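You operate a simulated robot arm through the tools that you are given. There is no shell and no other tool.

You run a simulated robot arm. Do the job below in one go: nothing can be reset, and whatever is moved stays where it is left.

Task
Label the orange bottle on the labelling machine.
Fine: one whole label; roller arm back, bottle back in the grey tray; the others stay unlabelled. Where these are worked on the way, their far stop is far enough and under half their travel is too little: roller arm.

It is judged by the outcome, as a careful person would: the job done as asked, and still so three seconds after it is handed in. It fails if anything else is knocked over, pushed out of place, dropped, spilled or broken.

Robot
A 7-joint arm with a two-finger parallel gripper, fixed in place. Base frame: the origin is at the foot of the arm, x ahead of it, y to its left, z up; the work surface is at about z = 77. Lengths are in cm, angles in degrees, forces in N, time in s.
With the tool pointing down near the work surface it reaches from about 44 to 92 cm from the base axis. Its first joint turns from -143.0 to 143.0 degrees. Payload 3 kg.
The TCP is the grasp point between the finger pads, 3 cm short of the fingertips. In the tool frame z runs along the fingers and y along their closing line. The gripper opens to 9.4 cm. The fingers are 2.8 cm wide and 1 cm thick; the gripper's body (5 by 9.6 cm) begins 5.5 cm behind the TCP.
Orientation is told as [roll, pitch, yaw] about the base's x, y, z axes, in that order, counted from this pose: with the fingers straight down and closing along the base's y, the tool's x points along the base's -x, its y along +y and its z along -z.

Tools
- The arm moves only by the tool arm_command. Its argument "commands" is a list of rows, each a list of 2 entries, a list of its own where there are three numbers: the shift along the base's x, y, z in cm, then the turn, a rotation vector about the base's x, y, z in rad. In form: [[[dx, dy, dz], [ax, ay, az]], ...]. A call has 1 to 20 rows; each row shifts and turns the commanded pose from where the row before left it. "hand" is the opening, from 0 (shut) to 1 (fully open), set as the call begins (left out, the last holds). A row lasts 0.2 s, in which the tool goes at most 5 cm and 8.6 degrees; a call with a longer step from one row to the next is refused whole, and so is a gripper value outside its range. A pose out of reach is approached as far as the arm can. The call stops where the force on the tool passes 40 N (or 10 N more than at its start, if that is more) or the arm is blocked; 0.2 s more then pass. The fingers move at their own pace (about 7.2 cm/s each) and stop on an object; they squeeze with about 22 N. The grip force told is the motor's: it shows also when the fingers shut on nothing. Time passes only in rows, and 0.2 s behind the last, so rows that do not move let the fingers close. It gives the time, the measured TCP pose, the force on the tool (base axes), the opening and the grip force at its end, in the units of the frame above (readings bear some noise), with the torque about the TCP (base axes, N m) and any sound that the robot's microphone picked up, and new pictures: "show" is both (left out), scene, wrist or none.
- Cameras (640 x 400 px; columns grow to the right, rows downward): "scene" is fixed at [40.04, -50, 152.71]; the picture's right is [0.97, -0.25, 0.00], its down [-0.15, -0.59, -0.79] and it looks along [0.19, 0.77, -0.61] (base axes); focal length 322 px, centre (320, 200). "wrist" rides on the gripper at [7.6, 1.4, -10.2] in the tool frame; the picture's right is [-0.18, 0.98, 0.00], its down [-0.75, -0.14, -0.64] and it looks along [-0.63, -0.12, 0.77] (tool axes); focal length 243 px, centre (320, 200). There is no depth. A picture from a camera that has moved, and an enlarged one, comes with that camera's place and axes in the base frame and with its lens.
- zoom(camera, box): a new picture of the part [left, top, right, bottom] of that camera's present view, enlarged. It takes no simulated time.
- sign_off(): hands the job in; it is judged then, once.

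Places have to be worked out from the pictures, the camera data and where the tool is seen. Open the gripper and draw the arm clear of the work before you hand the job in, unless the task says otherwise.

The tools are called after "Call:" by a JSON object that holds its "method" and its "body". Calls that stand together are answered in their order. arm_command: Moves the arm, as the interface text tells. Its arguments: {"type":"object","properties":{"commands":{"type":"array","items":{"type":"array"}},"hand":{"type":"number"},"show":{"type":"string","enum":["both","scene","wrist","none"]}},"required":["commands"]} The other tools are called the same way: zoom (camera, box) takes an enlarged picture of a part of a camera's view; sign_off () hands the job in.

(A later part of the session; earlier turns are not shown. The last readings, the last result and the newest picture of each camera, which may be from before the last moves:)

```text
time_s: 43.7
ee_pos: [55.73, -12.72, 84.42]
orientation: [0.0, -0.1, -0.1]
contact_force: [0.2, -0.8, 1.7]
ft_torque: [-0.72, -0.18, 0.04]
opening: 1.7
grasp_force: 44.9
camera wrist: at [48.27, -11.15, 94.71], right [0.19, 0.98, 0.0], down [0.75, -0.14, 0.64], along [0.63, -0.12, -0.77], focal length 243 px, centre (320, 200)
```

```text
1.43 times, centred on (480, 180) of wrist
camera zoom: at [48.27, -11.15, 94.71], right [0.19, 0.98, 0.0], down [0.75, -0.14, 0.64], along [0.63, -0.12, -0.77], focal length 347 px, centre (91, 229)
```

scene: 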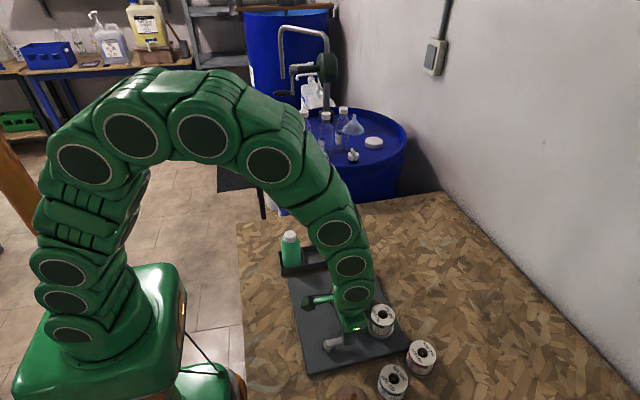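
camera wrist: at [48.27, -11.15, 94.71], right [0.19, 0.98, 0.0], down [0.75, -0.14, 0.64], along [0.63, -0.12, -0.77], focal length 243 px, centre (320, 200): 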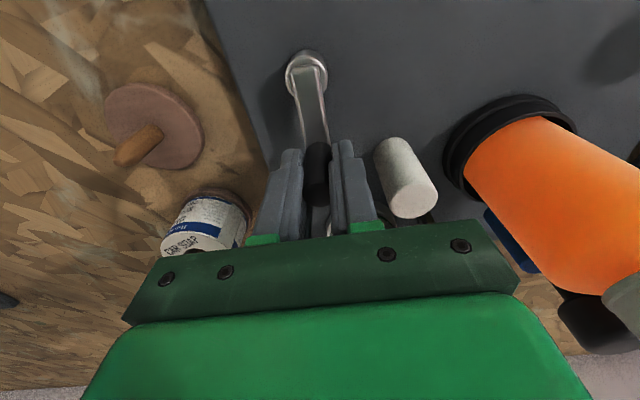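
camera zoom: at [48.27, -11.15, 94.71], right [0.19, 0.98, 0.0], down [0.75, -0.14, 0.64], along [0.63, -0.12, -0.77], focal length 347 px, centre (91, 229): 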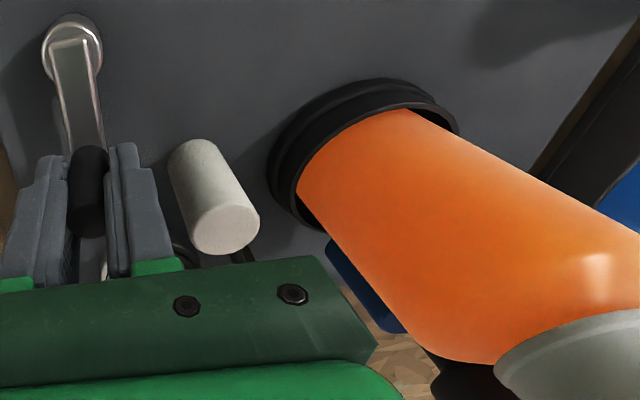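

A quarter turn is done with little resistance. I release the handle and rise to check whether a label is starting onto the bottle before going further.

Call:
{"method": "arm_command", "body": {"commands": [[[0, 0, 0], [0, 0, 0]], [[0, 0, 0], [0, 0, 0]]], "hand": 0.32, "show": "none"}}

Call:
{"method": "arm_command", "body": {"commands": [[[0, 0, 1.5], [0, 0, 0]], [[0, 0, 3.5], [0, 0, 0]], [[0, 0, 5], [0, 0, 0]], [[0, 1, 4.8], [0, 0, 0]], [[0, 3, 3], [0, 0, 0]], [[-2, 3, 2], [0, 0, 0]], [[-3, 3, 0], [0, 0, 0]], [[0, 0, 0], [0, 0, 0]]]}}

Call:
{"method": "zoom", "body": {"camera": "scene", "box": [310, 240, 430, 320]}}

Call:
{"method": "zoom", "body": {"camera": "wrist", "box": [160, 0, 480, 200]}}

```text
time_s: 44.3
ee_pos: [55.97, -12.66, 84.44]
orientation: [0.1, -0.1, -0.1]
contact_force: [-0.2, -0.2, 0.3]
ft_torque: [0.05, 0.01, 0.0]
opening: 3.0
grasp_force: 0.1
```

```text
time_s: 46.1
ee_pos: [50.92, -2.47, 104.11]
orientation: [0.1, -0.1, 0.0]
contact_force: [0.4, -0.2, 0.0]
ft_torque: [0.03, -0.02, 0.02]
opening: 3.0
grasp_force: 0.0
camera wrist: at [43.42, -1.03, 114.37], right [0.19, 0.98, 0.0], down [0.75, -0.14, 0.64], along [0.63, -0.12, -0.77], focal length 243 px, centre (320, 200)
```

scene: 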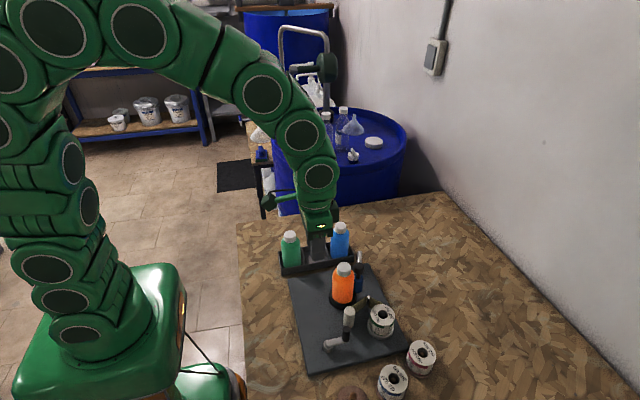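
wrist: 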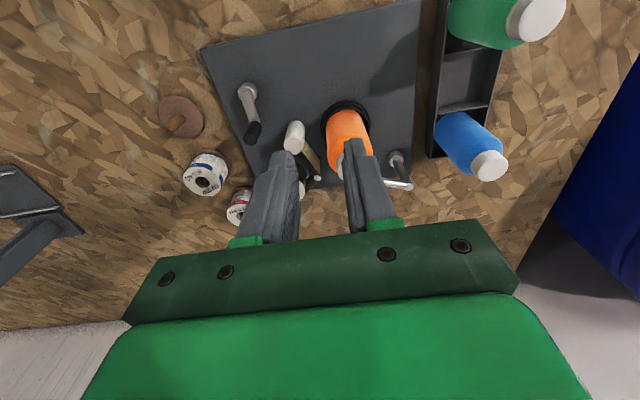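

```text
5.00 times, centred on (370, 280) of scene
camera zoom: at [40.04, -50.0, 152.71], right [0.97, -0.25, 0.0], down [-0.15, -0.59, -0.79], along [0.19, 0.77, -0.61], focal length 1609 px, centre (70, -200)
```

zoom: 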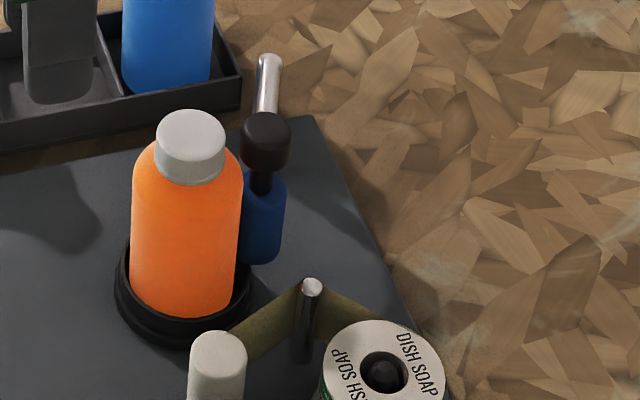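

```text
2.00 times, centred on (320, 100) of wrist
camera zoom: at [43.42, -1.03, 114.37], right [0.19, 0.98, 0.0], down [0.75, -0.14, 0.64], along [0.63, -0.12, -0.77], focal length 485 px, centre (320, 400)
```

zoom: 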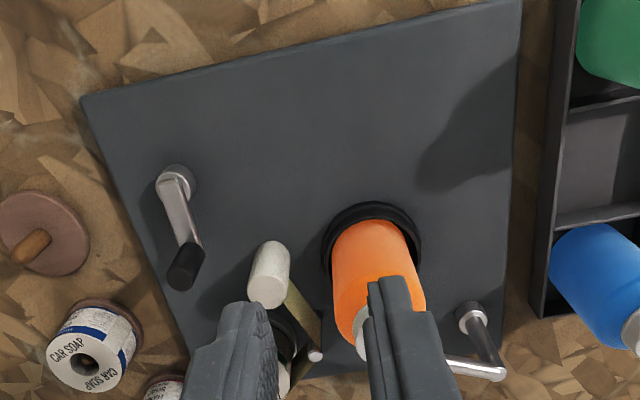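

Nothing shows on the front side, but with counter-clockwise drive a label would first appear on the bottle's back (+y) side. I turn the wrist to look at the bottle from the tray side.

Call:
{"method": "arm_command", "body": {"commands": [[[1, 1, 0], [0, 0, -0.145]], [[1, 1, 0], [0, 0, -0.145]], [[1, 1, 0], [0, 0, -0.145]], [[1, 1, -0.5], [0, 0, -0.145]], [[1, 1, -1], [0, 0, -0.145]], [[1, 1, -1], [0, 0, -0.145]], [[1, 1, -1], [0, 0, -0.145]], [[1, 1, -1], [0, 0, -0.145]], [[0, 0, -1], [0, 0, -0.145]], [[0, 0, 0], [0, 0, -0.145]], [[0, 0, 0], [0, 0, -0.12]], [[0, 0, 0], [0, 0, 0]]], "hand": 0.6}}

Call:
{"method": "zoom", "body": {"camera": "wrist", "box": [160, 0, 480, 200]}}

```text
time_s: 48.7
ee_pos: [58.75, 5.3, 98.66]
orientation: [0.1, -0.1, -90.3]
contact_force: [-0.2, -0.3, 0.3]
ft_torque: [-0.03, 0.03, -0.02]
opening: 5.62
grasp_force: 0.0
camera wrist: at [60.34, 13.06, 109.0], right [0.98, -0.19, 0.0], down [-0.14, -0.75, 0.64], along [-0.12, -0.63, -0.77], focal length 243 px, centre (320, 200)
```

scene: 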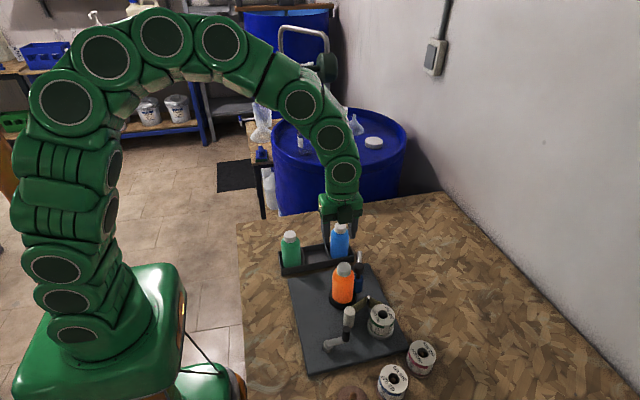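
wrist: 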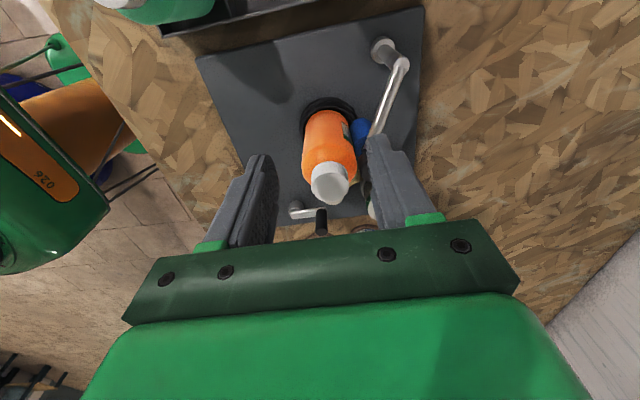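

```text
2.00 times, centred on (320, 100) of wrist
camera zoom: at [60.34, 13.06, 109.0], right [0.98, -0.19, 0.0], down [-0.14, -0.75, 0.64], along [-0.12, -0.63, -0.77], focal length 485 px, centre (320, 400)
```

zoom: 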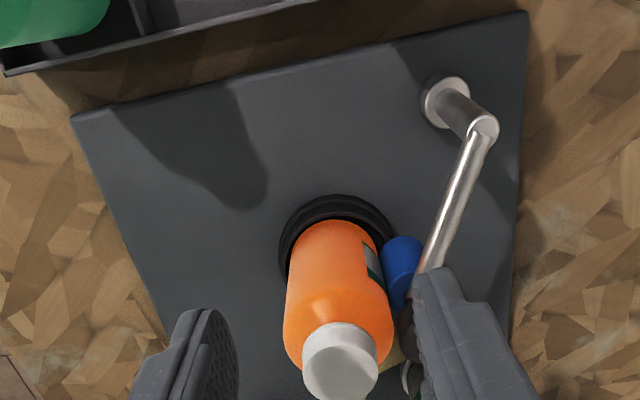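

A label edge is visible on the bottle beside the roller, so counter-clockwise cranking is feeding the label. I zoom in to gauge how much.

Call:
{"method": "zoom", "body": {"camera": "wrist", "box": [290, 90, 390, 220]}}

```text
3.08 times, centred on (340, 155) of wrist
camera zoom: at [60.34, 13.06, 109.0], right [0.98, -0.19, 0.0], down [-0.14, -0.75, 0.64], along [-0.12, -0.63, -0.77], focal length 746 px, centre (258, 338)
```

zoom: 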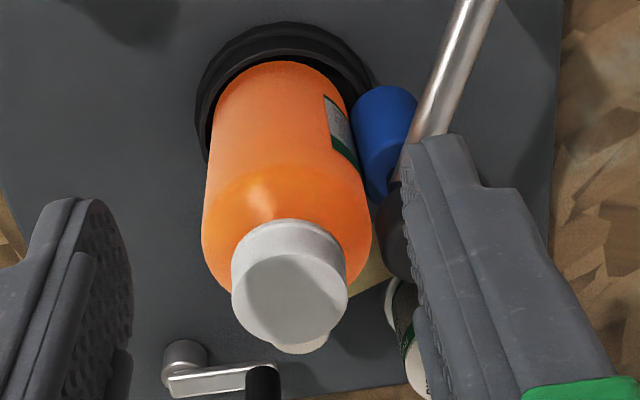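

The label's leading edge has gone about 40° round from the nip after 90° of crank, so one full crank turn should give about 160–180° of wrap, plausibly one label. I return over the handle near (55.8, −12.65), turning the wrist back to square.

Call:
{"method": "arm_command", "body": {"commands": [[[0, -1.5, 0], [0, 0, 0.145]], [[0, -1.5, 0], [0, 0, 0.145]], [[0, -1.5, 0], [0, 0, 0.145]], [[0, -1.5, 0], [0, 0, 0.145]], [[-0.5, -2, 0], [0, 0, 0.145]], [[-0.5, -2, 0], [0, 0, 0.145]], [[-0.5, -2, 0], [0, 0, 0.145]], [[-0.5, -2, 0], [0, 0, 0.145]], [[-0.5, -2, -2], [0, 0, 0.145]], [[-0.4, -1.95, -2], [0, 0, 0.145]], [[0, 0, -3], [0, 0, 0.125]], [[0, 0, 0], [0, 0, 0]]], "hand": 0.45}}

Call:
{"method": "zoom", "body": {"camera": "wrist", "box": [200, 40, 440, 240]}}

```text
time_s: 51.3
ee_pos: [55.91, -12.6, 91.79]
orientation: [0.2, 0.0, 0.3]
contact_force: [0.4, -0.3, 0.6]
ft_torque: [0.02, -0.02, -0.02]
opening: 4.21
grasp_force: 0.1
camera wrist: at [48.33, -11.2, 102.11], right [0.18, 0.98, 0.0], down [0.75, -0.14, 0.64], along [0.63, -0.11, -0.77], focal length 243 px, centre (320, 200)
```

scene: 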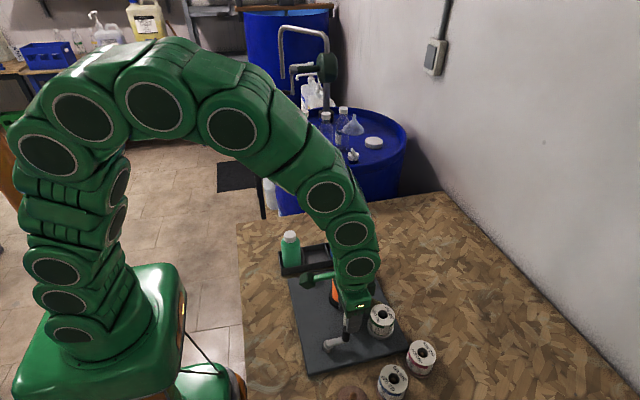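
wrist: 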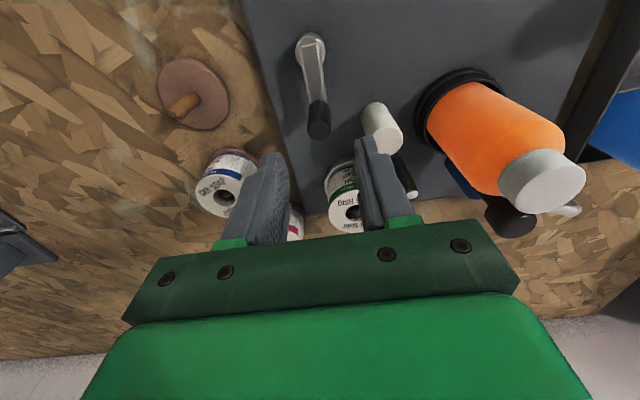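

```text
2.00 times, centred on (320, 140) of wrist
camera zoom: at [48.33, -11.2, 102.11], right [0.18, 0.98, 0.0], down [0.75, -0.14, 0.64], along [0.63, -0.11, -0.77], focal length 485 px, centre (320, 320)
```

zoom: 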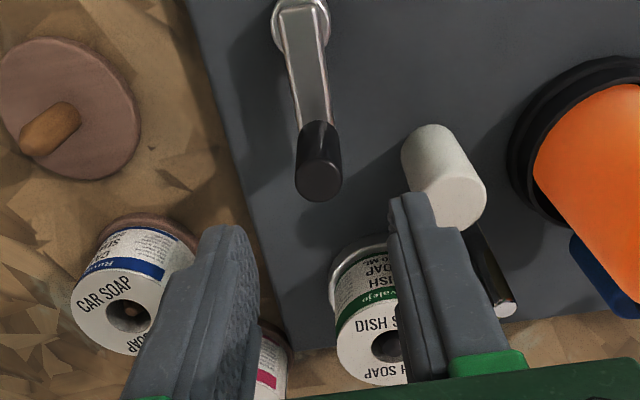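

The handle top is at about (56.0, −12.6). I narrow the fingers to stay clear of the white roller, descend and grip.

Call:
{"method": "arm_command", "body": {"commands": [[[0.05, -0.05, -0.5], [0, 0, 0]], [[0, 0, -2.4], [0, 0, 0]], [[0, 0, -2.4], [0, 0, 0]], [[0, 0, -2], [0, 0, 0]], [[0, 0, 0], [0, 0, 0]]], "hand": 0.36, "show": "wrist"}}

Call:
{"method": "arm_command", "body": {"commands": [[[0, 0, 0], [0, 0, 0]], [[0, 0, 0], [0, 0, 0]], [[0, 0, 0], [0, 0, 0]]], "hand": 0, "show": "wrist"}}

```text
time_s: 52.5
ee_pos: [55.97, -12.66, 84.46]
orientation: [0.1, 0.0, 0.2]
contact_force: [0.0, -0.6, -0.1]
ft_torque: [0.01, -0.03, -0.03]
opening: 3.38
grasp_force: 0.0
camera wrist: at [48.4, -11.25, 94.78], right [0.18, 0.98, 0.0], down [0.75, -0.14, 0.64], along [0.63, -0.11, -0.77], focal length 243 px, centre (320, 200)
```

wrist: 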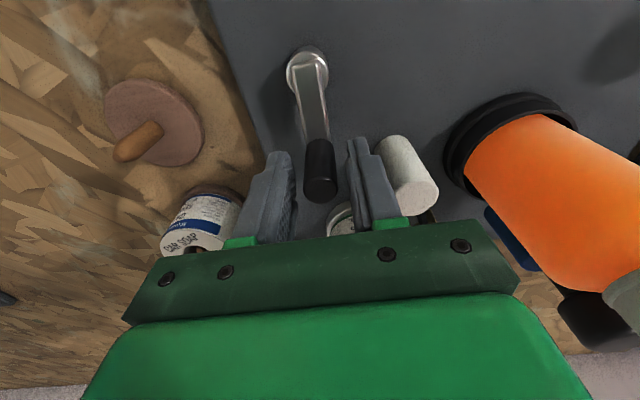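

```text
time_s: 53.3
ee_pos: [56.04, -12.74, 84.44]
orientation: [0.0, -0.1, 0.2]
contact_force: [5.4, -2.1, -6.7]
ft_torque: [-0.43, -0.71, 0.05]
opening: 1.7
grasp_force: 45.3
camera wrist: at [48.4, -11.25, 94.79], right [0.18, 0.98, 0.0], down [0.75, -0.14, 0.64], along [0.63, -0.11, -0.77], focal length 243 px, centre (320, 200)
```

wrist: 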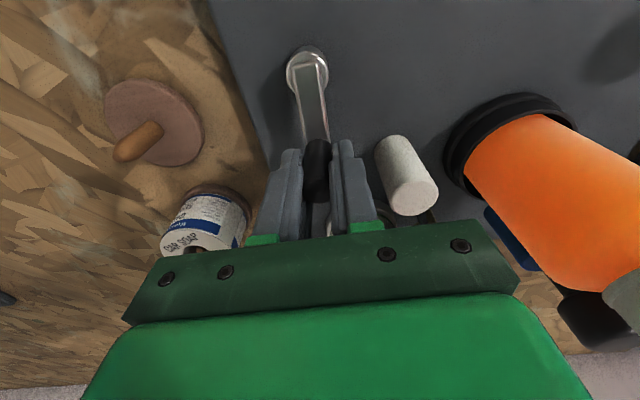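

From the grips so far the crank circle fits centre (51.7, −12.5), r ≈ 4.25. The white roller, at about (58.7, −7.2), stays at least 0.9 cm clear of the fingers on this path. I crank on from 0° to 45°.

Call:
{"method": "arm_command", "body": {"commands": [[[-0.01, 0.27, 0], [0, 0, 0]], [[-0.02, 0.3, 0], [0, 0, 0]], [[-0.05, 0.37, 0], [0, 0, 0]], [[-0.08, 0.36, 0], [0, 0, 0]], [[-0.11, 0.36, 0], [0, 0, 0]], [[-0.15, 0.34, 0], [0, 0, 0]], [[-0.17, 0.33, 0], [0, 0, 0]], [[-0.2, 0.31, 0], [0, 0, 0]], [[-0.22, 0.29, 0], [0, 0, 0]], [[-0.25, 0.28, 0], [0, 0, 0]], [[0, 0, 0], [0, 0, 0]]], "show": "wrist"}}

```text
time_s: 55.7
ee_pos: [54.6, -9.37, 84.42]
orientation: [0.1, -0.1, 0.2]
contact_force: [1.6, -9.2, 7.7]
ft_torque: [-0.93, -0.57, 0.29]
opening: 1.78
grasp_force: 45.8
camera wrist: at [47.13, -7.99, 94.77], right [0.18, 0.98, 0.0], down [0.75, -0.14, 0.64], along [0.63, -0.11, -0.77], focal length 243 px, centre (320, 200)
```

wrist: 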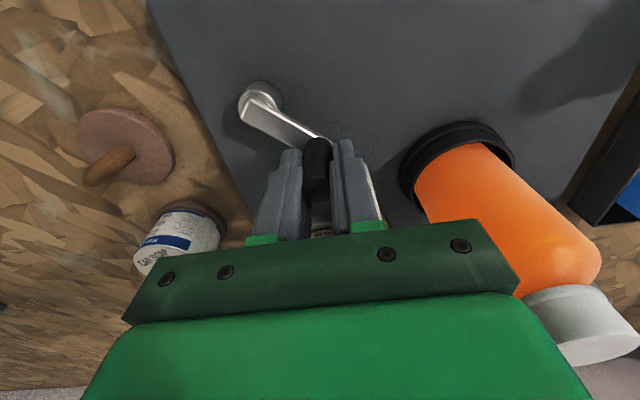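

Smooth so far, with low forces. I continue from 45° over the top to 135°.

Call:
{"method": "arm_command", "body": {"commands": [[[-0.27, 0.2, 0], [0, 0, 0]], [[-0.29, 0.22, 0], [0, 0, 0]], [[-0.31, 0.2, 0], [0, 0, 0]], [[-0.33, 0.17, 0], [0, 0, 0]], [[-0.34, 0.14, 0], [0, 0, 0]], [[-0.36, 0.12, 0], [0, 0, 0]], [[-0.36, 0.08, 0], [0, 0, 0]], [[-0.37, 0.04, 0], [0, 0, 0]], [[-0.37, 0.01, 0], [0, 0, 0]], [[-0.37, -0.01, 0], [0, 0, 0]], [[-0.37, -0.04, 0], [0, 0, 0]], [[-0.36, -0.08, 0], [0, 0, 0]], [[-0.36, -0.12, 0], [0, 0, 0]], [[-0.34, -0.14, 0], [0, 0, 0]], [[0, 0, 0], [0, 0, 0]]], "show": "wrist"}}

```text
time_s: 57.2
ee_pos: [52.96, -8.4, 84.42]
orientation: [0.0, -0.3, 0.3]
contact_force: [-1.2, -4.7, -4.0]
ft_torque: [-0.19, 0.59, -0.01]
opening: 1.74
grasp_force: 44.9
stopped in row 7: the force on the tool passed its limit at 43 N (the readings are from after the stop); the commanded pose is now the measured one
camera wrist: at [45.33, -7.02, 94.74], right [0.18, 0.98, 0.0], down [0.75, -0.14, 0.65], along [0.64, -0.12, -0.76], focal length 243 px, centre (320, 200)
```

wrist: 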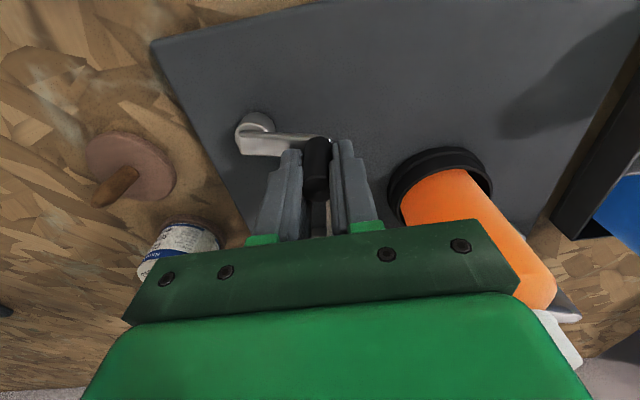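

It stopped on radial force, so the top of the circle is a little lower than I assumed. I continue with slightly flatter steps.

Call:
{"method": "arm_command", "body": {"commands": [[[-0.29, 0.04, 0], [0, 0, 0]], [[-0.3, 0.04, 0], [0, 0, 0]], [[-0.36, 0.03, 0], [0, 0, 0]], [[-0.36, 0.02, 0], [0, 0, 0]], [[0, 0, 0], [0, 0, 0]]], "show": "none"}}

Call:
{"method": "arm_command", "body": {"commands": [[[-0.36, -0.02, 0], [0, 0, 0]], [[-0.36, -0.05, 0], [0, 0, 0]], [[-0.35, -0.08, 0], [0, 0, 0]], [[0, 0, 0], [0, 0, 0]]], "show": "wrist"}}

```text
time_s: 58.4
ee_pos: [51.64, -8.41, 84.3]
orientation: [0.0, -0.3, 0.2]
contact_force: [5.3, -18.2, -0.5]
ft_torque: [-0.99, -0.9, 0.26]
opening: 1.79
grasp_force: 45.2
```

```text
time_s: 59.4
ee_pos: [50.59, -8.5, 84.44]
orientation: [0.0, -0.3, 0.2]
contact_force: [10.2, -29.5, 5.1]
ft_torque: [-0.4, 0.4, 0.14]
opening: 1.72
grasp_force: 44.5
camera wrist: at [42.95, -7.06, 94.77], right [0.18, 0.98, 0.0], down [0.75, -0.14, 0.65], along [0.64, -0.12, -0.76], focal length 243 px, centre (320, 200)
```

wrist: 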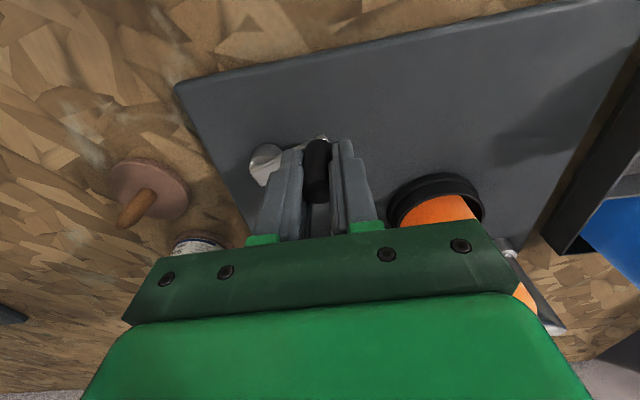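

Several grip points now fit centre (51.85, −12.62), r ≈ 4.1, so I am at about 108°, roughly 203° turned. I correct onto that circle and continue to 180°.

Call:
{"method": "arm_command", "body": {"commands": [[[-0.1, -0.33, 0], [0, 0, 0]], [[-0.35, -0.17, 0], [0, 0, 0]], [[-0.33, -0.17, 0], [0, 0, 0]], [[-0.3, -0.2, 0], [0, 0, 0]], [[-0.29, -0.21, 0], [0, 0, 0]], [[-0.26, -0.24, 0], [0, 0, 0]], [[-0.24, -0.26, 0], [0, 0, 0]], [[-0.21, -0.29, 0], [0, 0, 0]], [[-0.2, -0.3, 0], [0, 0, 0]], [[0, 0, 0], [0, 0, 0]]], "show": "wrist"}}

```text
time_s: 60.0
ee_pos: [50.17, -8.63, 84.44]
orientation: [0.3, -0.1, 0.2]
contact_force: [-0.2, 7.6, 8.1]
ft_torque: [-0.58, 1.23, 0.14]
opening: 1.74
grasp_force: 44.9
stopped in row 3: the force on the tool passed its limit at 45 N (the readings are from after the stop); the commanded pose is now the measured one
camera wrist: at [42.49, -7.25, 94.78], right [0.18, 0.98, 0.0], down [0.75, -0.14, 0.64], along [0.63, -0.11, -0.77], focal length 243 px, centre (320, 200)
```

wrist: 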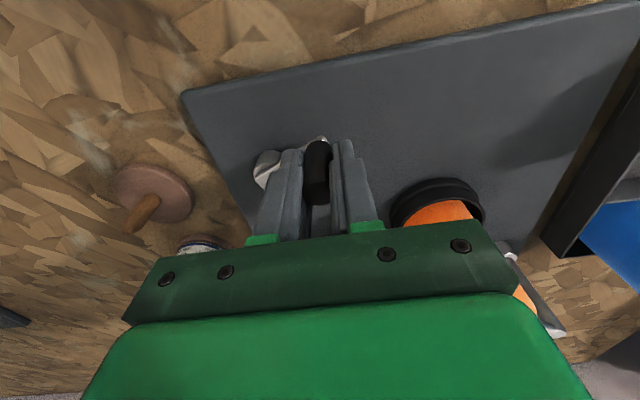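

Forces settled quickly after that stop. I carry on in smaller steps, correcting from the readings.

Call:
{"method": "arm_command", "body": {"commands": [[[-0.26, -0.1, 0], [0, 0, 0]], [[-0.26, -0.13, 0], [0, 0, 0]], [[0, 0, 0], [0, 0, 0]]], "show": "none"}}

Call:
{"method": "arm_command", "body": {"commands": [[[-0.25, -0.15, 0], [0, 0, 0]], [[-0.24, -0.17, 0], [0, 0, 0]], [[0, 0, 0], [0, 0, 0]]], "show": "none"}}

```text
time_s: 60.8
ee_pos: [49.5, -8.83, 84.46]
orientation: [0.2, -0.1, 0.2]
contact_force: [-1.1, 18.8, -7.2]
ft_torque: [-0.74, -0.81, 0.34]
opening: 1.74
grasp_force: 44.8
```

```text
time_s: 61.6
ee_pos: [48.98, -9.17, 84.5]
orientation: [0.2, -0.2, 0.3]
contact_force: [-10.6, 25.1, -0.9]
ft_torque: [-0.72, -0.37, 0.22]
opening: 1.79
grasp_force: 45.0
```

The force points radially outward, so I nudge outward and continue around the near side.

Call:
{"method": "arm_command", "body": {"commands": [[[-0.22, 0.02, 0], [0, 0, 0]], [[-0.24, -0.18, 0], [0, 0, 0]], [[-0.2, -0.22, 0], [0, 0, 0]], [[0, 0, 0], [0, 0, 0]]], "show": "none"}}

Call:
{"method": "arm_command", "body": {"commands": [[[-0.17, -0.25, 0], [0, 0, 0]], [[-0.15, -0.26, 0], [0, 0, 0]], [[-0.13, -0.27, 0], [0, 0, 0]], [[0, 0, 0], [0, 0, 0]]], "show": "wrist"}}

```text
time_s: 62.6
ee_pos: [48.3, -9.54, 84.36]
orientation: [0.2, -0.2, 0.1]
contact_force: [5.0, -5.2, -17.3]
ft_torque: [-1.06, -1.2, -0.02]
opening: 1.78
grasp_force: 44.7
```

```text
time_s: 63.5
ee_pos: [47.83, -10.32, 84.37]
orientation: [0.3, 0.0, 0.2]
contact_force: [-1.5, 4.2, 5.1]
ft_torque: [-0.84, -0.1, 0.1]
opening: 1.72
grasp_force: 45.7
stopped in row 4: the force on the tool passed its limit at 42 N (the readings are from after the stop); the commanded pose is now the measured one
camera wrist: at [40.29, -8.87, 94.75], right [0.18, 0.98, 0.01], down [0.75, -0.14, 0.64], along [0.63, -0.11, -0.77], focal length 243 px, centre (320, 200)
```

wrist: 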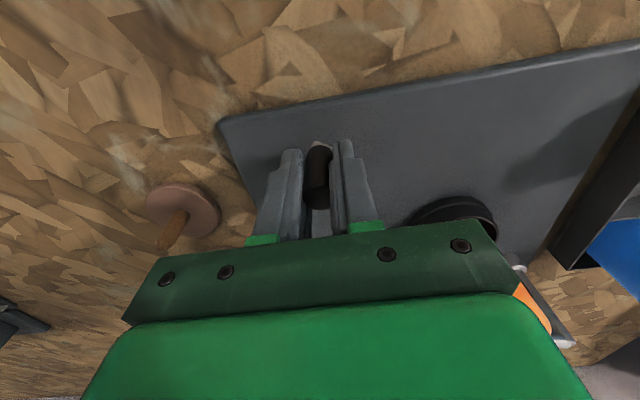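

About 245° have turned. I continue toward 180° in small steps.

Call:
{"method": "arm_command", "body": {"commands": [[[-0.08, -0.23, 0], [0, 0, 0]], [[-0.07, -0.24, 0], [0, 0, 0]], [[-0.05, -0.25, 0], [0, 0, 0]], [[0, 0, 0], [0, 0, 0]]], "show": "none"}}

Call:
{"method": "arm_command", "body": {"commands": [[[-0.04, -0.25, 0], [0, 0, 0]], [[-0.03, -0.25, 0], [0, 0, 0]], [[-0.01, -0.25, 0], [0, 0, 0]], [[0, 0, 0], [0, 0, 0]]], "show": "none"}}

```text
time_s: 64.5
ee_pos: [47.56, -10.94, 84.33]
orientation: [0.2, 0.2, 0.2]
contact_force: [-17.8, 13.5, 6.6]
ft_torque: [-0.87, -0.13, 0.17]
opening: 1.76
grasp_force: 45.5
```

```text
time_s: 65.5
ee_pos: [47.54, -11.67, 84.27]
orientation: [0.3, 0.0, 0.2]
contact_force: [-35.1, 3.8, 14.5]
ft_torque: [-0.97, 0.75, -0.09]
opening: 1.78
grasp_force: 44.4
```

Fx of −35 N says the circle extends a bit further toward −x; refitting gives centre (51.6, −12.5), r ≈ 4.35. I correct outward and move on to 180°.

Call:
{"method": "arm_command", "body": {"commands": [[[-0.2, -0.05, 0], [0, 0, 0]], [[-0.1, -0.2, 0], [0, 0, 0]], [[-0.01, -0.25, 0], [0, 0, 0]], [[0, -0.25, 0], [0, 0, 0]], [[0, 0, 0], [0, 0, 0]]], "show": "none"}}

Call:
{"method": "arm_command", "body": {"commands": [[[0, 0, 0], [0, 0, 0]], [[0, 0, 0], [0, 0, 0]]], "hand": 0.34, "show": "wrist"}}

```text
time_s: 66.7
ee_pos: [47.39, -12.48, 84.22]
orientation: [0.3, -0.2, 0.2]
contact_force: [17.9, 2.6, -12.7]
ft_torque: [-1.06, -0.89, 0.12]
opening: 1.69
grasp_force: 44.6
```

```text
time_s: 67.3
ee_pos: [47.22, -12.51, 84.32]
orientation: [0.2, 0.0, 0.2]
contact_force: [-0.2, 0.2, -1.0]
ft_torque: [0.01, 0.01, -0.02]
opening: 3.21
grasp_force: 0.1
camera wrist: at [39.68, -11.12, 94.73], right [0.18, 0.98, 0.0], down [0.75, -0.14, 0.64], along [0.63, -0.11, -0.77], focal length 243 px, centre (320, 200)
```

wrist: 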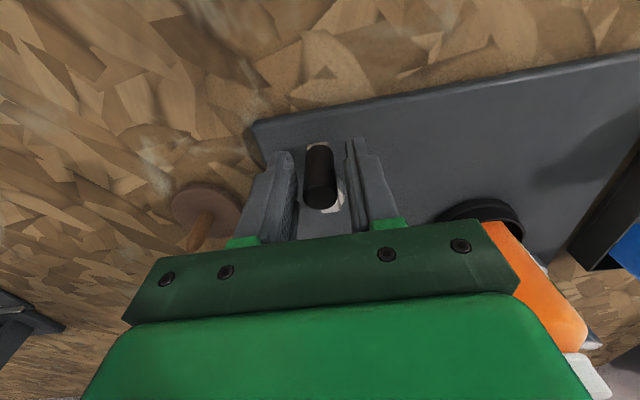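

Released cleanly at 180°, about 270° turned. I rise and look at the bottle from the (−x, +y) side, where the label's leading edge should now be.

Call:
{"method": "arm_command", "body": {"commands": [[[0, 0, 2], [0, 0, 0]], [[0, 0, 4], [0, 0, 0]], [[0, 0, 4.8], [0, 0, 0]], [[0, 1, 4], [0, 0, 0]], [[1, 3, 0], [0, 0, -0.131]], [[1.5, 3, 0], [0, 0, -0.131]], [[1.5, 3, 0], [0, 0, -0.131]], [[1.5, 3, 0], [0, 0, -0.131]], [[1.5, 1.5, 0], [0, 0, -0.131]], [[0.4, 0, 0], [0, 0, -0.131]], [[0, 0, 0], [0, 0, 0]]], "hand": 0.8}}

Call:
{"method": "zoom", "body": {"camera": "wrist", "box": [240, 60, 440, 220]}}

Call:
{"method": "zoom", "body": {"camera": "scene", "box": [310, 240, 430, 320]}}

```text
time_s: 69.7
ee_pos: [54.65, 2.2, 99.17]
orientation: [0.2, -0.1, -44.9]
contact_force: [1.0, -0.2, 0.6]
ft_torque: [0.04, 0.02, 0.02]
opening: 7.51
grasp_force: 0.0
camera wrist: at [50.34, 8.45, 109.44], right [0.82, 0.57, 0.0], down [0.43, -0.63, 0.64], along [0.37, -0.53, -0.77], focal length 243 px, centre (320, 200)
```

scene: 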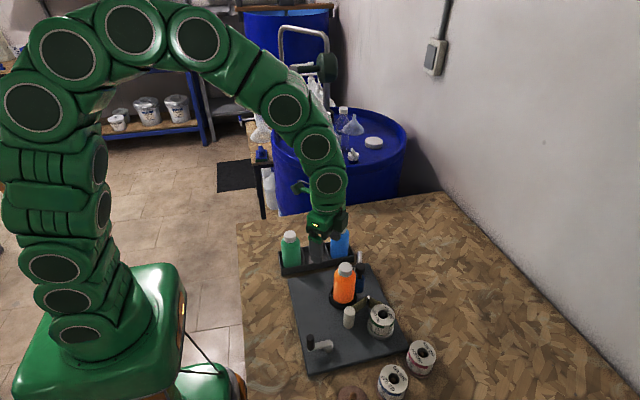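
wrist: 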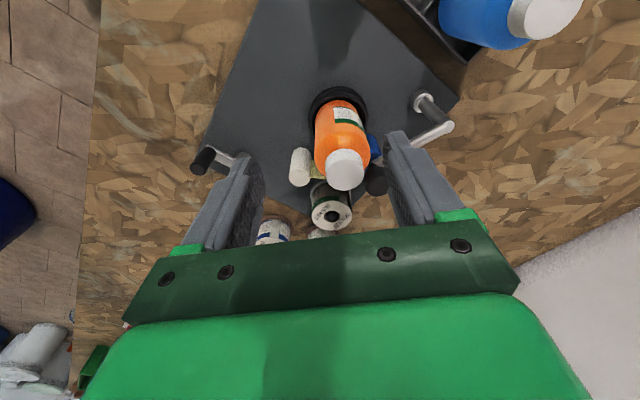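

```text
2.50 times, centred on (340, 140) of wrist
camera zoom: at [50.34, 8.45, 109.44], right [0.82, 0.57, 0.0], down [0.43, -0.63, 0.64], along [0.37, -0.53, -0.77], focal length 606 px, centre (270, 350)
```

zoom: 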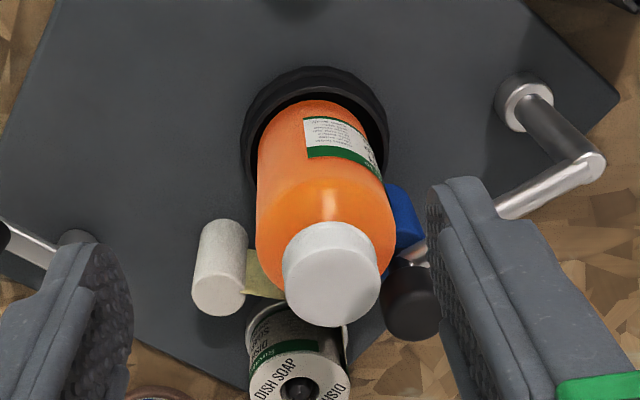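

```text
5.00 times, centred on (370, 280) of scene
camera zoom: at [40.04, -50.0, 152.71], right [0.97, -0.25, 0.0], down [-0.15, -0.59, -0.79], along [0.19, 0.77, -0.61], focal length 1609 px, centre (70, -200)
```

zoom: 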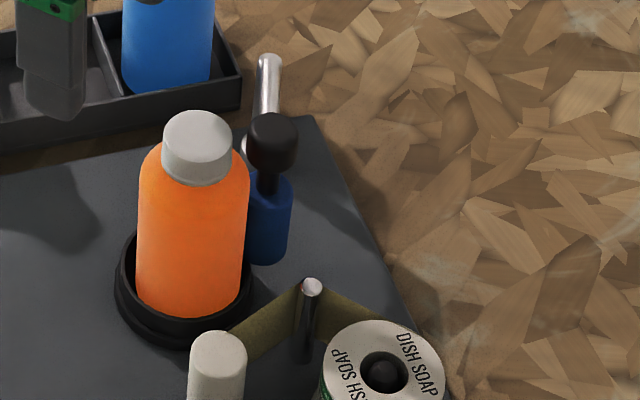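

The label is going on: its leading edge is about 145° from the nip after about 270° of crank. One full turn should therefore bring the trailing end off. I return to the handle at (47.25, −12.5) with the wrist square.

Call:
{"method": "arm_command", "body": {"commands": [[[-1.4, -1.5, 0], [0, 0, 0.131]], [[-1.5, -3, 0], [0, 0, 0.131]], [[-1.5, -3, 0], [0, 0, 0.131]], [[-1.5, -3, 0], [0, 0, 0.131]], [[-1.5, -3, 0], [0, 0, 0.131]], [[0, -1.2, -3], [0, 0, 0.131]], [[0, 0, -4], [0, 0, 0]], [[0, 0, 0], [0, 0, 0]]], "hand": 0.4, "show": "wrist"}}

Call:
{"method": "zoom", "body": {"camera": "wrist", "box": [200, 40, 440, 240]}}

```text
time_s: 71.5
ee_pos: [47.41, -12.85, 92.26]
orientation: [0.3, 0.0, 0.2]
contact_force: [0.3, 0.3, 1.0]
ft_torque: [0.01, 0.0, -0.02]
opening: 3.77
grasp_force: 0.1
camera wrist: at [39.8, -11.4, 102.54], right [0.18, 0.98, 0.0], down [0.75, -0.14, 0.64], along [0.63, -0.11, -0.77], focal length 243 px, centre (320, 200)
```

wrist: 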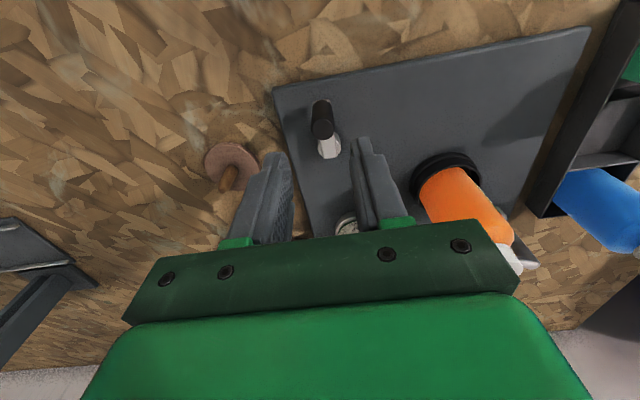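

```text
2.00 times, centred on (320, 140) of wrist
camera zoom: at [39.8, -11.4, 102.54], right [0.18, 0.98, 0.0], down [0.75, -0.14, 0.64], along [0.63, -0.11, -0.77], focal length 485 px, centre (320, 320)
```

zoom: 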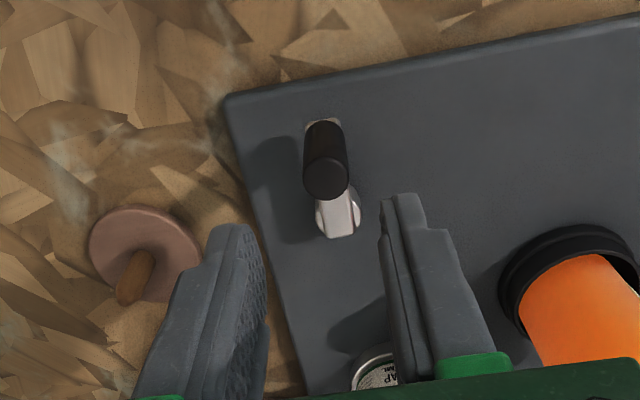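

The handle sits about 0.3 cm toward +y of the tool. I correct, descend and regrip.

Call:
{"method": "arm_command", "body": {"commands": [[[-0.05, 0.28, -2], [0, 0, 0]], [[0, 0, -2.5], [0, 0, 0]], [[0, 0, -2.2], [0, 0, 0]], [[0, 0, -1.2], [0, 0, 0]], [[0, 0, 0], [0, 0, 0]]], "show": "none"}}

Call:
{"method": "arm_command", "body": {"commands": [[[0, 0, 0], [0, 0, 0]], [[0, 0, 0], [0, 0, 0]], [[0, 0, 0], [0, 0, 0]]], "hand": 0, "show": "wrist"}}

```text
time_s: 72.7
ee_pos: [47.21, -12.6, 84.29]
orientation: [0.4, 0.0, 0.3]
contact_force: [-0.3, 1.0, -0.4]
ft_torque: [-0.02, 0.01, 0.04]
opening: 3.77
grasp_force: 0.2
```

```text
time_s: 73.5
ee_pos: [47.26, -12.42, 84.21]
orientation: [0.3, 0.0, 0.3]
contact_force: [-2.2, 0.1, -1.6]
ft_torque: [-1.24, -0.41, 0.0]
opening: 1.73
grasp_force: 44.9
camera wrist: at [39.65, -11.16, 94.6], right [0.18, 0.98, 0.0], down [0.75, -0.14, 0.64], along [0.63, -0.11, -0.77], focal length 243 px, centre (320, 200)
```

wrist: 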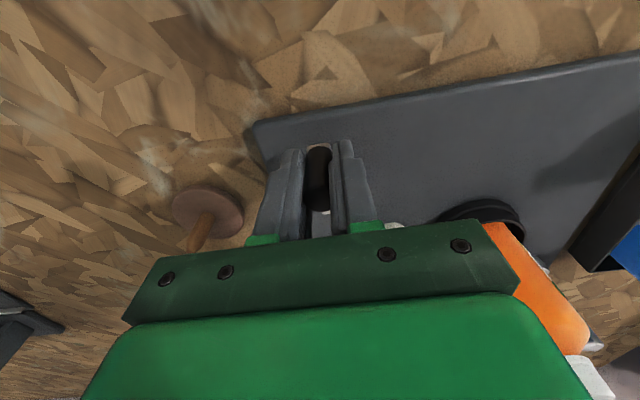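

Gripped again at 180°. I continue counter-clockwise in short calls, watching the radial force.

Call:
{"method": "arm_command", "body": {"commands": [[[0.01, -0.2, 0], [0, 0, 0]], [[0.02, -0.25, 0], [0, 0, 0]], [[0.03, -0.25, 0], [0, 0, 0]], [[0.05, -0.25, 0], [0, 0, 0]], [[0.06, -0.25, 0], [0, 0, 0]], [[0.08, -0.25, 0], [0, 0, 0]], [[0, 0, 0], [0, 0, 0]]], "show": "none"}}

Call:
{"method": "arm_command", "body": {"commands": [[[0.1, -0.25, 0], [0, 0, 0]], [[0.11, -0.24, 0], [0, 0, 0]], [[0.12, -0.24, 0], [0, 0, 0]], [[0.14, -0.23, 0], [0, 0, 0]], [[0, 0, 0], [0, 0, 0]]], "show": "wrist"}}

```text
time_s: 75.1
ee_pos: [47.62, -13.85, 84.35]
orientation: [0.3, -0.1, 0.2]
contact_force: [-6.0, 2.1, 5.3]
ft_torque: [-0.95, 0.24, 0.16]
opening: 1.81
grasp_force: 45.1
```

```text
time_s: 76.3
ee_pos: [48.03, -14.83, 84.13]
orientation: [0.3, -0.1, 0.2]
contact_force: [4.3, -0.1, 11.9]
ft_torque: [-0.7, 0.55, -0.12]
opening: 1.71
grasp_force: 44.6
camera wrist: at [40.43, -13.5, 94.64], right [0.18, 0.98, 0.0], down [0.75, -0.14, 0.64], along [0.63, -0.11, -0.77], focal length 243 px, centre (320, 200)
```

wrist: 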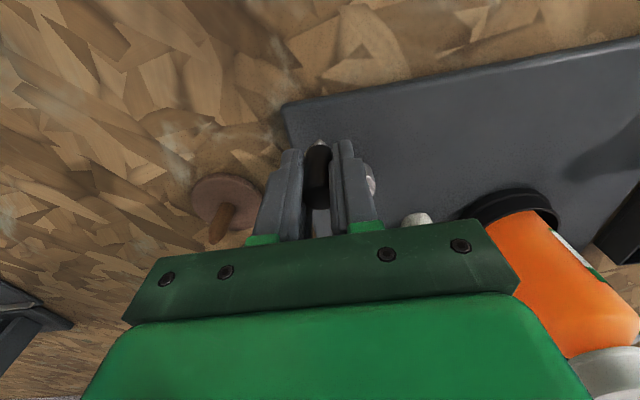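

About 304° turned with low forces. I continue to about 325° and then look again.

Call:
{"method": "arm_command", "body": {"commands": [[[0.15, -0.22, 0], [0, 0, 0]], [[0.17, -0.21, 0], [0, 0, 0]], [[0.18, -0.2, 0], [0, 0, 0]], [[0, 0, 0], [0, 0, 0]], [[0.19, -0.19, 0], [0, 0, 0]], [[0.2, -0.17, 0], [0, 0, 0]], [[0.21, -0.16, 0], [0, 0, 0]], [[0, 0, 0], [0, 0, 0]]], "show": "none"}}

Call:
{"method": "arm_command", "body": {"commands": [[[0, 0, 0], [0, 0, 0]], [[0, 0, 0], [0, 0, 0]]], "hand": 0.36, "show": "wrist"}}

```text
time_s: 78.1
ee_pos: [48.96, -15.99, 84.2]
orientation: [0.3, 0.0, 0.2]
contact_force: [-2.2, 8.3, -4.1]
ft_torque: [-0.98, -0.43, 0.29]
opening: 1.78
grasp_force: 45.1
```

```text
time_s: 78.7
ee_pos: [49.03, -15.93, 84.24]
orientation: [0.3, 0.0, 0.2]
contact_force: [0.3, -0.4, 0.0]
ft_torque: [-0.02, -0.01, -0.01]
opening: 3.37
grasp_force: 0.1
camera wrist: at [41.43, -14.57, 94.61], right [0.18, 0.98, 0.0], down [0.75, -0.14, 0.64], along [0.63, -0.11, -0.77], focal length 243 px, centre (320, 200)
```

wrist: 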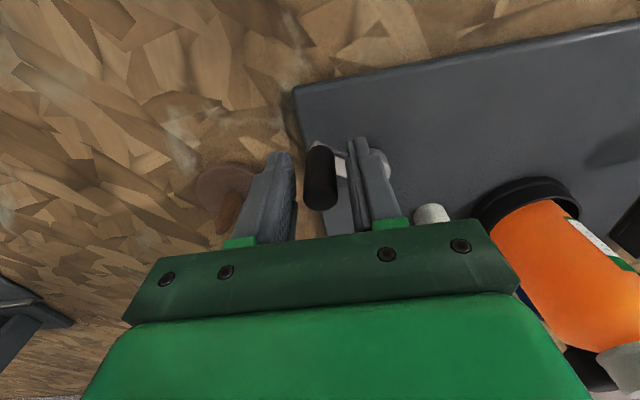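

At about 325° turned I look again from the tray side, to see whether the label's trailing end has left the nip.

Call:
{"method": "arm_command", "body": {"commands": [[[0, 0, 2], [0, 0, 0]], [[0, 0, 4], [0, 0, 0]], [[0, 0, 4.5], [0, 0, 0]], [[0.5, 1, 4], [0, 0, -0.143]], [[0.8, 2, 0], [0, 0, -0.143]], [[0.9, 2, 0], [0, 0, -0.143]], [[1, 2, 0], [0, 0, -0.143]], [[1, 2, 0], [0, 0, -0.143]], [[1, 2.2, 0], [0, 0, -0.143]], [[1, 2.2, 0], [0, 0, -0.143]], [[1, 2.2, 0], [0, 0, -0.143]], [[1, 2.2, 0], [0, 0, -0.143]], [[1, 2.2, 0], [0, 0, -0.143]], [[0.5, 1.2, 0], [0, 0, -0.143]], [[0, 0, 0], [0, 0, 0]]], "hand": 0.8}}

Call:
{"method": "zoom", "body": {"camera": "wrist", "box": [290, 90, 390, 220]}}

Call:
{"method": "zoom", "body": {"camera": "scene", "box": [310, 240, 430, 320]}}

```text
time_s: 81.9
ee_pos: [58.8, 5.37, 98.92]
orientation: [0.3, 0.0, -90.0]
contact_force: [-0.4, 0.0, 0.5]
ft_torque: [0.02, 0.0, -0.03]
opening: 7.54
grasp_force: 0.0
camera wrist: at [60.22, 12.94, 109.28], right [0.98, -0.18, 0.0], down [-0.14, -0.75, 0.64], along [-0.11, -0.63, -0.77], focal length 243 px, centre (320, 200)
```

scene: 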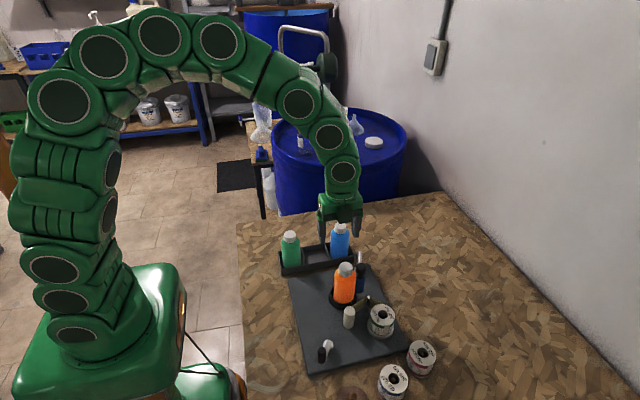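
wrist: 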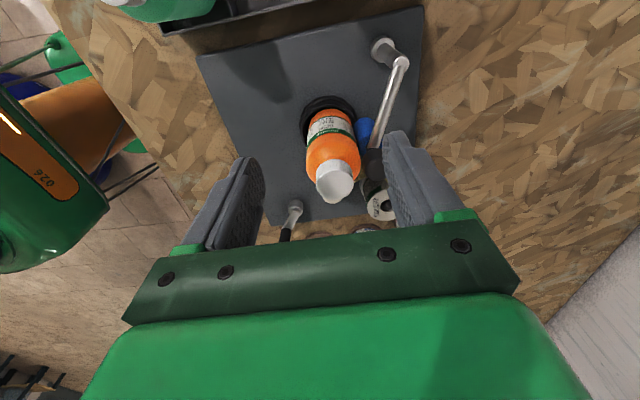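

```text
3.08 times, centred on (340, 155) of wrist
camera zoom: at [60.22, 12.94, 109.28], right [0.98, -0.18, 0.0], down [-0.14, -0.75, 0.64], along [-0.11, -0.63, -0.77], focal length 746 px, centre (258, 338)
```

zoom: 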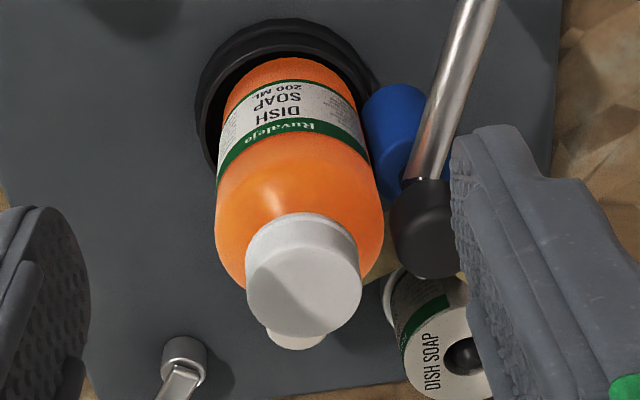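

```text
5.00 times, centred on (370, 280) of scene
camera zoom: at [40.04, -50.0, 152.71], right [0.97, -0.25, 0.0], down [-0.15, -0.59, -0.79], along [0.19, 0.77, -0.61], focal length 1609 px, centre (70, -200)
```

zoom: 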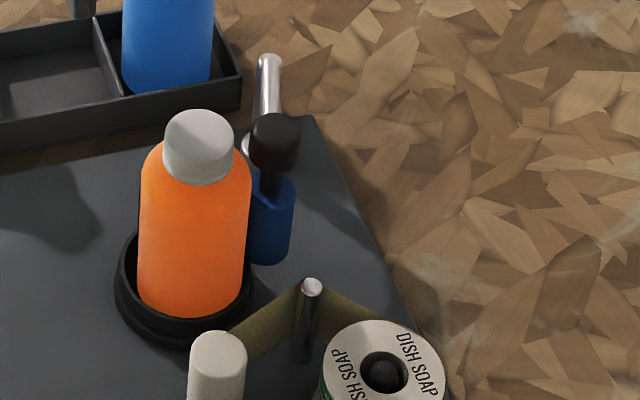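

The label now shows its centre text facing the tray, with the right-hand panel reaching the nip, so it is nearly complete. I return to the handle near (49.0, −15.95) to finish the turn.

Call:
{"method": "arm_command", "body": {"commands": [[[-0.5, -1.2, 0], [0, 0, 0.143]], [[-1, -2.2, 0], [0, 0, 0.143]], [[-1, -2.2, 0], [0, 0, 0.143]], [[-1, -2.2, 0], [0, 0, 0.143]], [[-1, -2.2, 0], [0, 0, 0.143]], [[-1, -2.2, 0], [0, 0, 0.143]], [[-1, -2, 0], [0, 0, 0.143]], [[-1, -2, 0], [0, 0, 0.143]], [[-0.9, -2, 0], [0, 0, 0.143]], [[-0.8, -2, -2], [0, 0, 0.143]], [[-0.5, -1, -4], [0, 0, 0.143]], [[0, 0, 0], [0, 0, 0]]], "hand": 0.42, "show": "wrist"}}

Call:
{"method": "zoom", "body": {"camera": "wrist", "box": [200, 40, 440, 240]}}

```text
time_s: 84.5
ee_pos: [49.09, -16.12, 92.76]
orientation: [0.3, 0.0, 0.2]
contact_force: [-0.8, -0.6, 0.4]
ft_torque: [0.01, -0.02, 0.02]
opening: 3.96
grasp_force: 0.0
camera wrist: at [41.53, -14.7, 103.06], right [0.18, 0.98, 0.0], down [0.75, -0.14, 0.64], along [0.63, -0.11, -0.77], focal length 243 px, centre (320, 200)
```

wrist: 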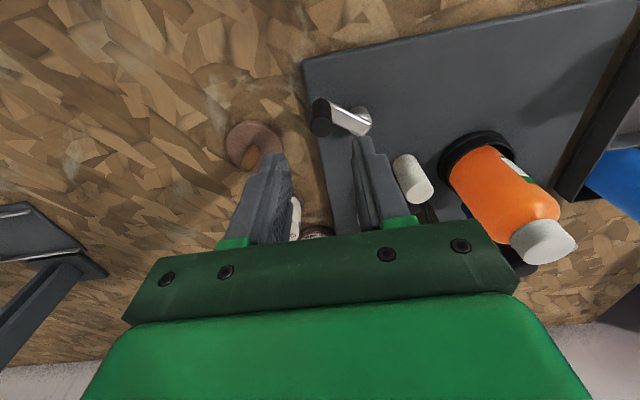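

```text
2.00 times, centred on (320, 140) of wrist
camera zoom: at [41.53, -14.7, 103.06], right [0.18, 0.98, 0.0], down [0.75, -0.14, 0.64], along [0.63, -0.11, -0.77], focal length 485 px, centre (320, 320)
```

zoom: 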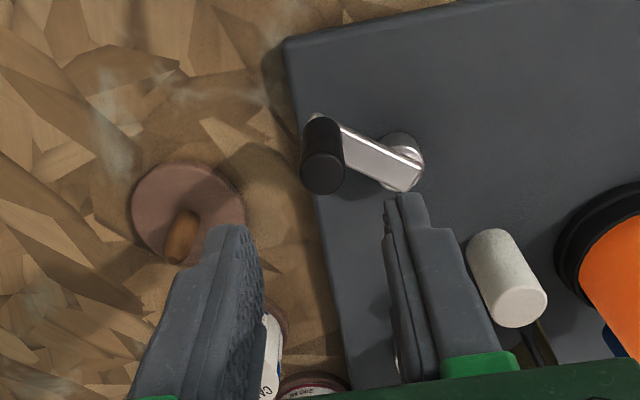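

The handle is at about (49.2, −16.0). I descend and grip.

Call:
{"method": "arm_command", "body": {"commands": [[[0.05, 0.12, -2.5], [0, 0, 0]], [[0, 0, -2.5], [0, 0, 0]], [[0, 0, -2.2], [0, 0, 0]], [[0, 0, -1.2], [0, 0, 0]], [[0, 0, 0], [0, 0, 0]]], "show": "none"}}

Call:
{"method": "arm_command", "body": {"commands": [[[0, 0, 0], [0, 0, 0]], [[0, 0, 0], [0, 0, 0]], [[0, 0, 0], [0, 0, 0]]], "hand": 0, "show": "wrist"}}

```text
time_s: 85.7
ee_pos: [49.13, -15.92, 84.34]
orientation: [0.3, 0.0, 0.2]
contact_force: [-0.2, 0.2, 0.4]
ft_torque: [0.0, 0.04, -0.03]
opening: 3.96
grasp_force: 0.0
```

```text
time_s: 86.5
ee_pos: [49.18, -15.88, 84.33]
orientation: [0.4, -0.1, 0.2]
contact_force: [-3.6, -7.6, -4.5]
ft_torque: [-1.16, -0.14, -0.01]
opening: 1.78
grasp_force: 45.5
camera wrist: at [41.58, -14.52, 94.69], right [0.18, 0.98, 0.0], down [0.75, -0.14, 0.64], along [0.63, -0.11, -0.77], focal length 243 px, centre (320, 200)
```

wrist: 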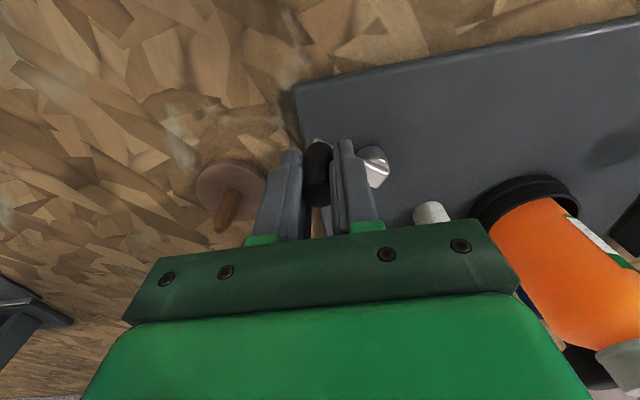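

Now I crank on to about 350°, in small steps.

Call:
{"method": "arm_command", "body": {"commands": [[[0.2, -0.16, 0], [0, 0, 0]], [[0.21, -0.15, 0], [0, 0, 0]], [[0.22, -0.13, 0], [0, 0, 0]], [[0, 0, 0], [0, 0, 0]], [[0.23, -0.12, 0], [0, 0, 0]], [[0.24, -0.1, 0], [0, 0, 0]], [[0.25, -0.08, 0], [0, 0, 0]], [[0.25, -0.06, 0], [0, 0, 0]], [[0, 0, 0], [0, 0, 0]]], "show": "wrist"}}

Call:
{"method": "zoom", "body": {"camera": "wrist", "box": [400, 120, 640, 320]}}

```text
time_s: 88.5
ee_pos: [50.66, -16.53, 84.48]
orientation: [0.3, 0.0, 0.2]
contact_force: [-7.2, 20.6, 17.3]
ft_torque: [-0.63, 0.63, 0.46]
opening: 1.72
grasp_force: 45.5
camera wrist: at [43.13, -15.22, 94.8], right [0.18, 0.98, 0.0], down [0.75, -0.14, 0.64], along [0.63, -0.11, -0.77], focal length 243 px, centre (320, 200)
```

wrist: 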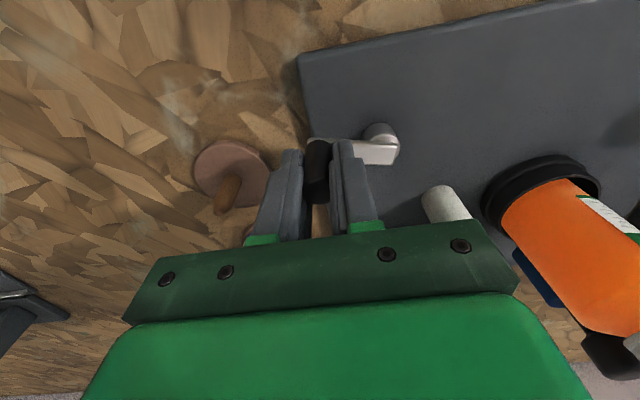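

```text
2.00 times, centred on (520, 220) of wrist
camera zoom: at [43.13, -15.22, 94.8], right [0.18, 0.98, 0.0], down [0.75, -0.14, 0.64], along [0.63, -0.11, -0.77], focal length 485 px, centre (-80, 160)
```

zoom: 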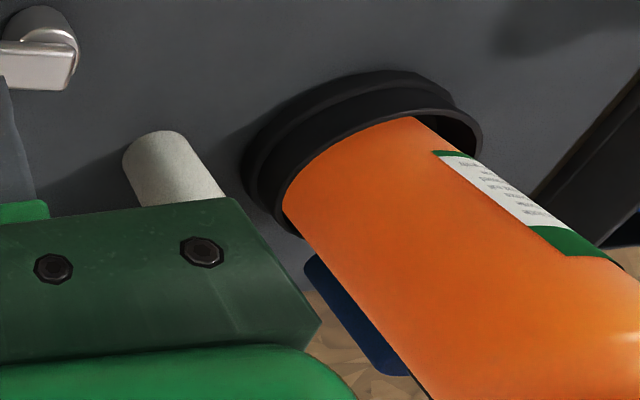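

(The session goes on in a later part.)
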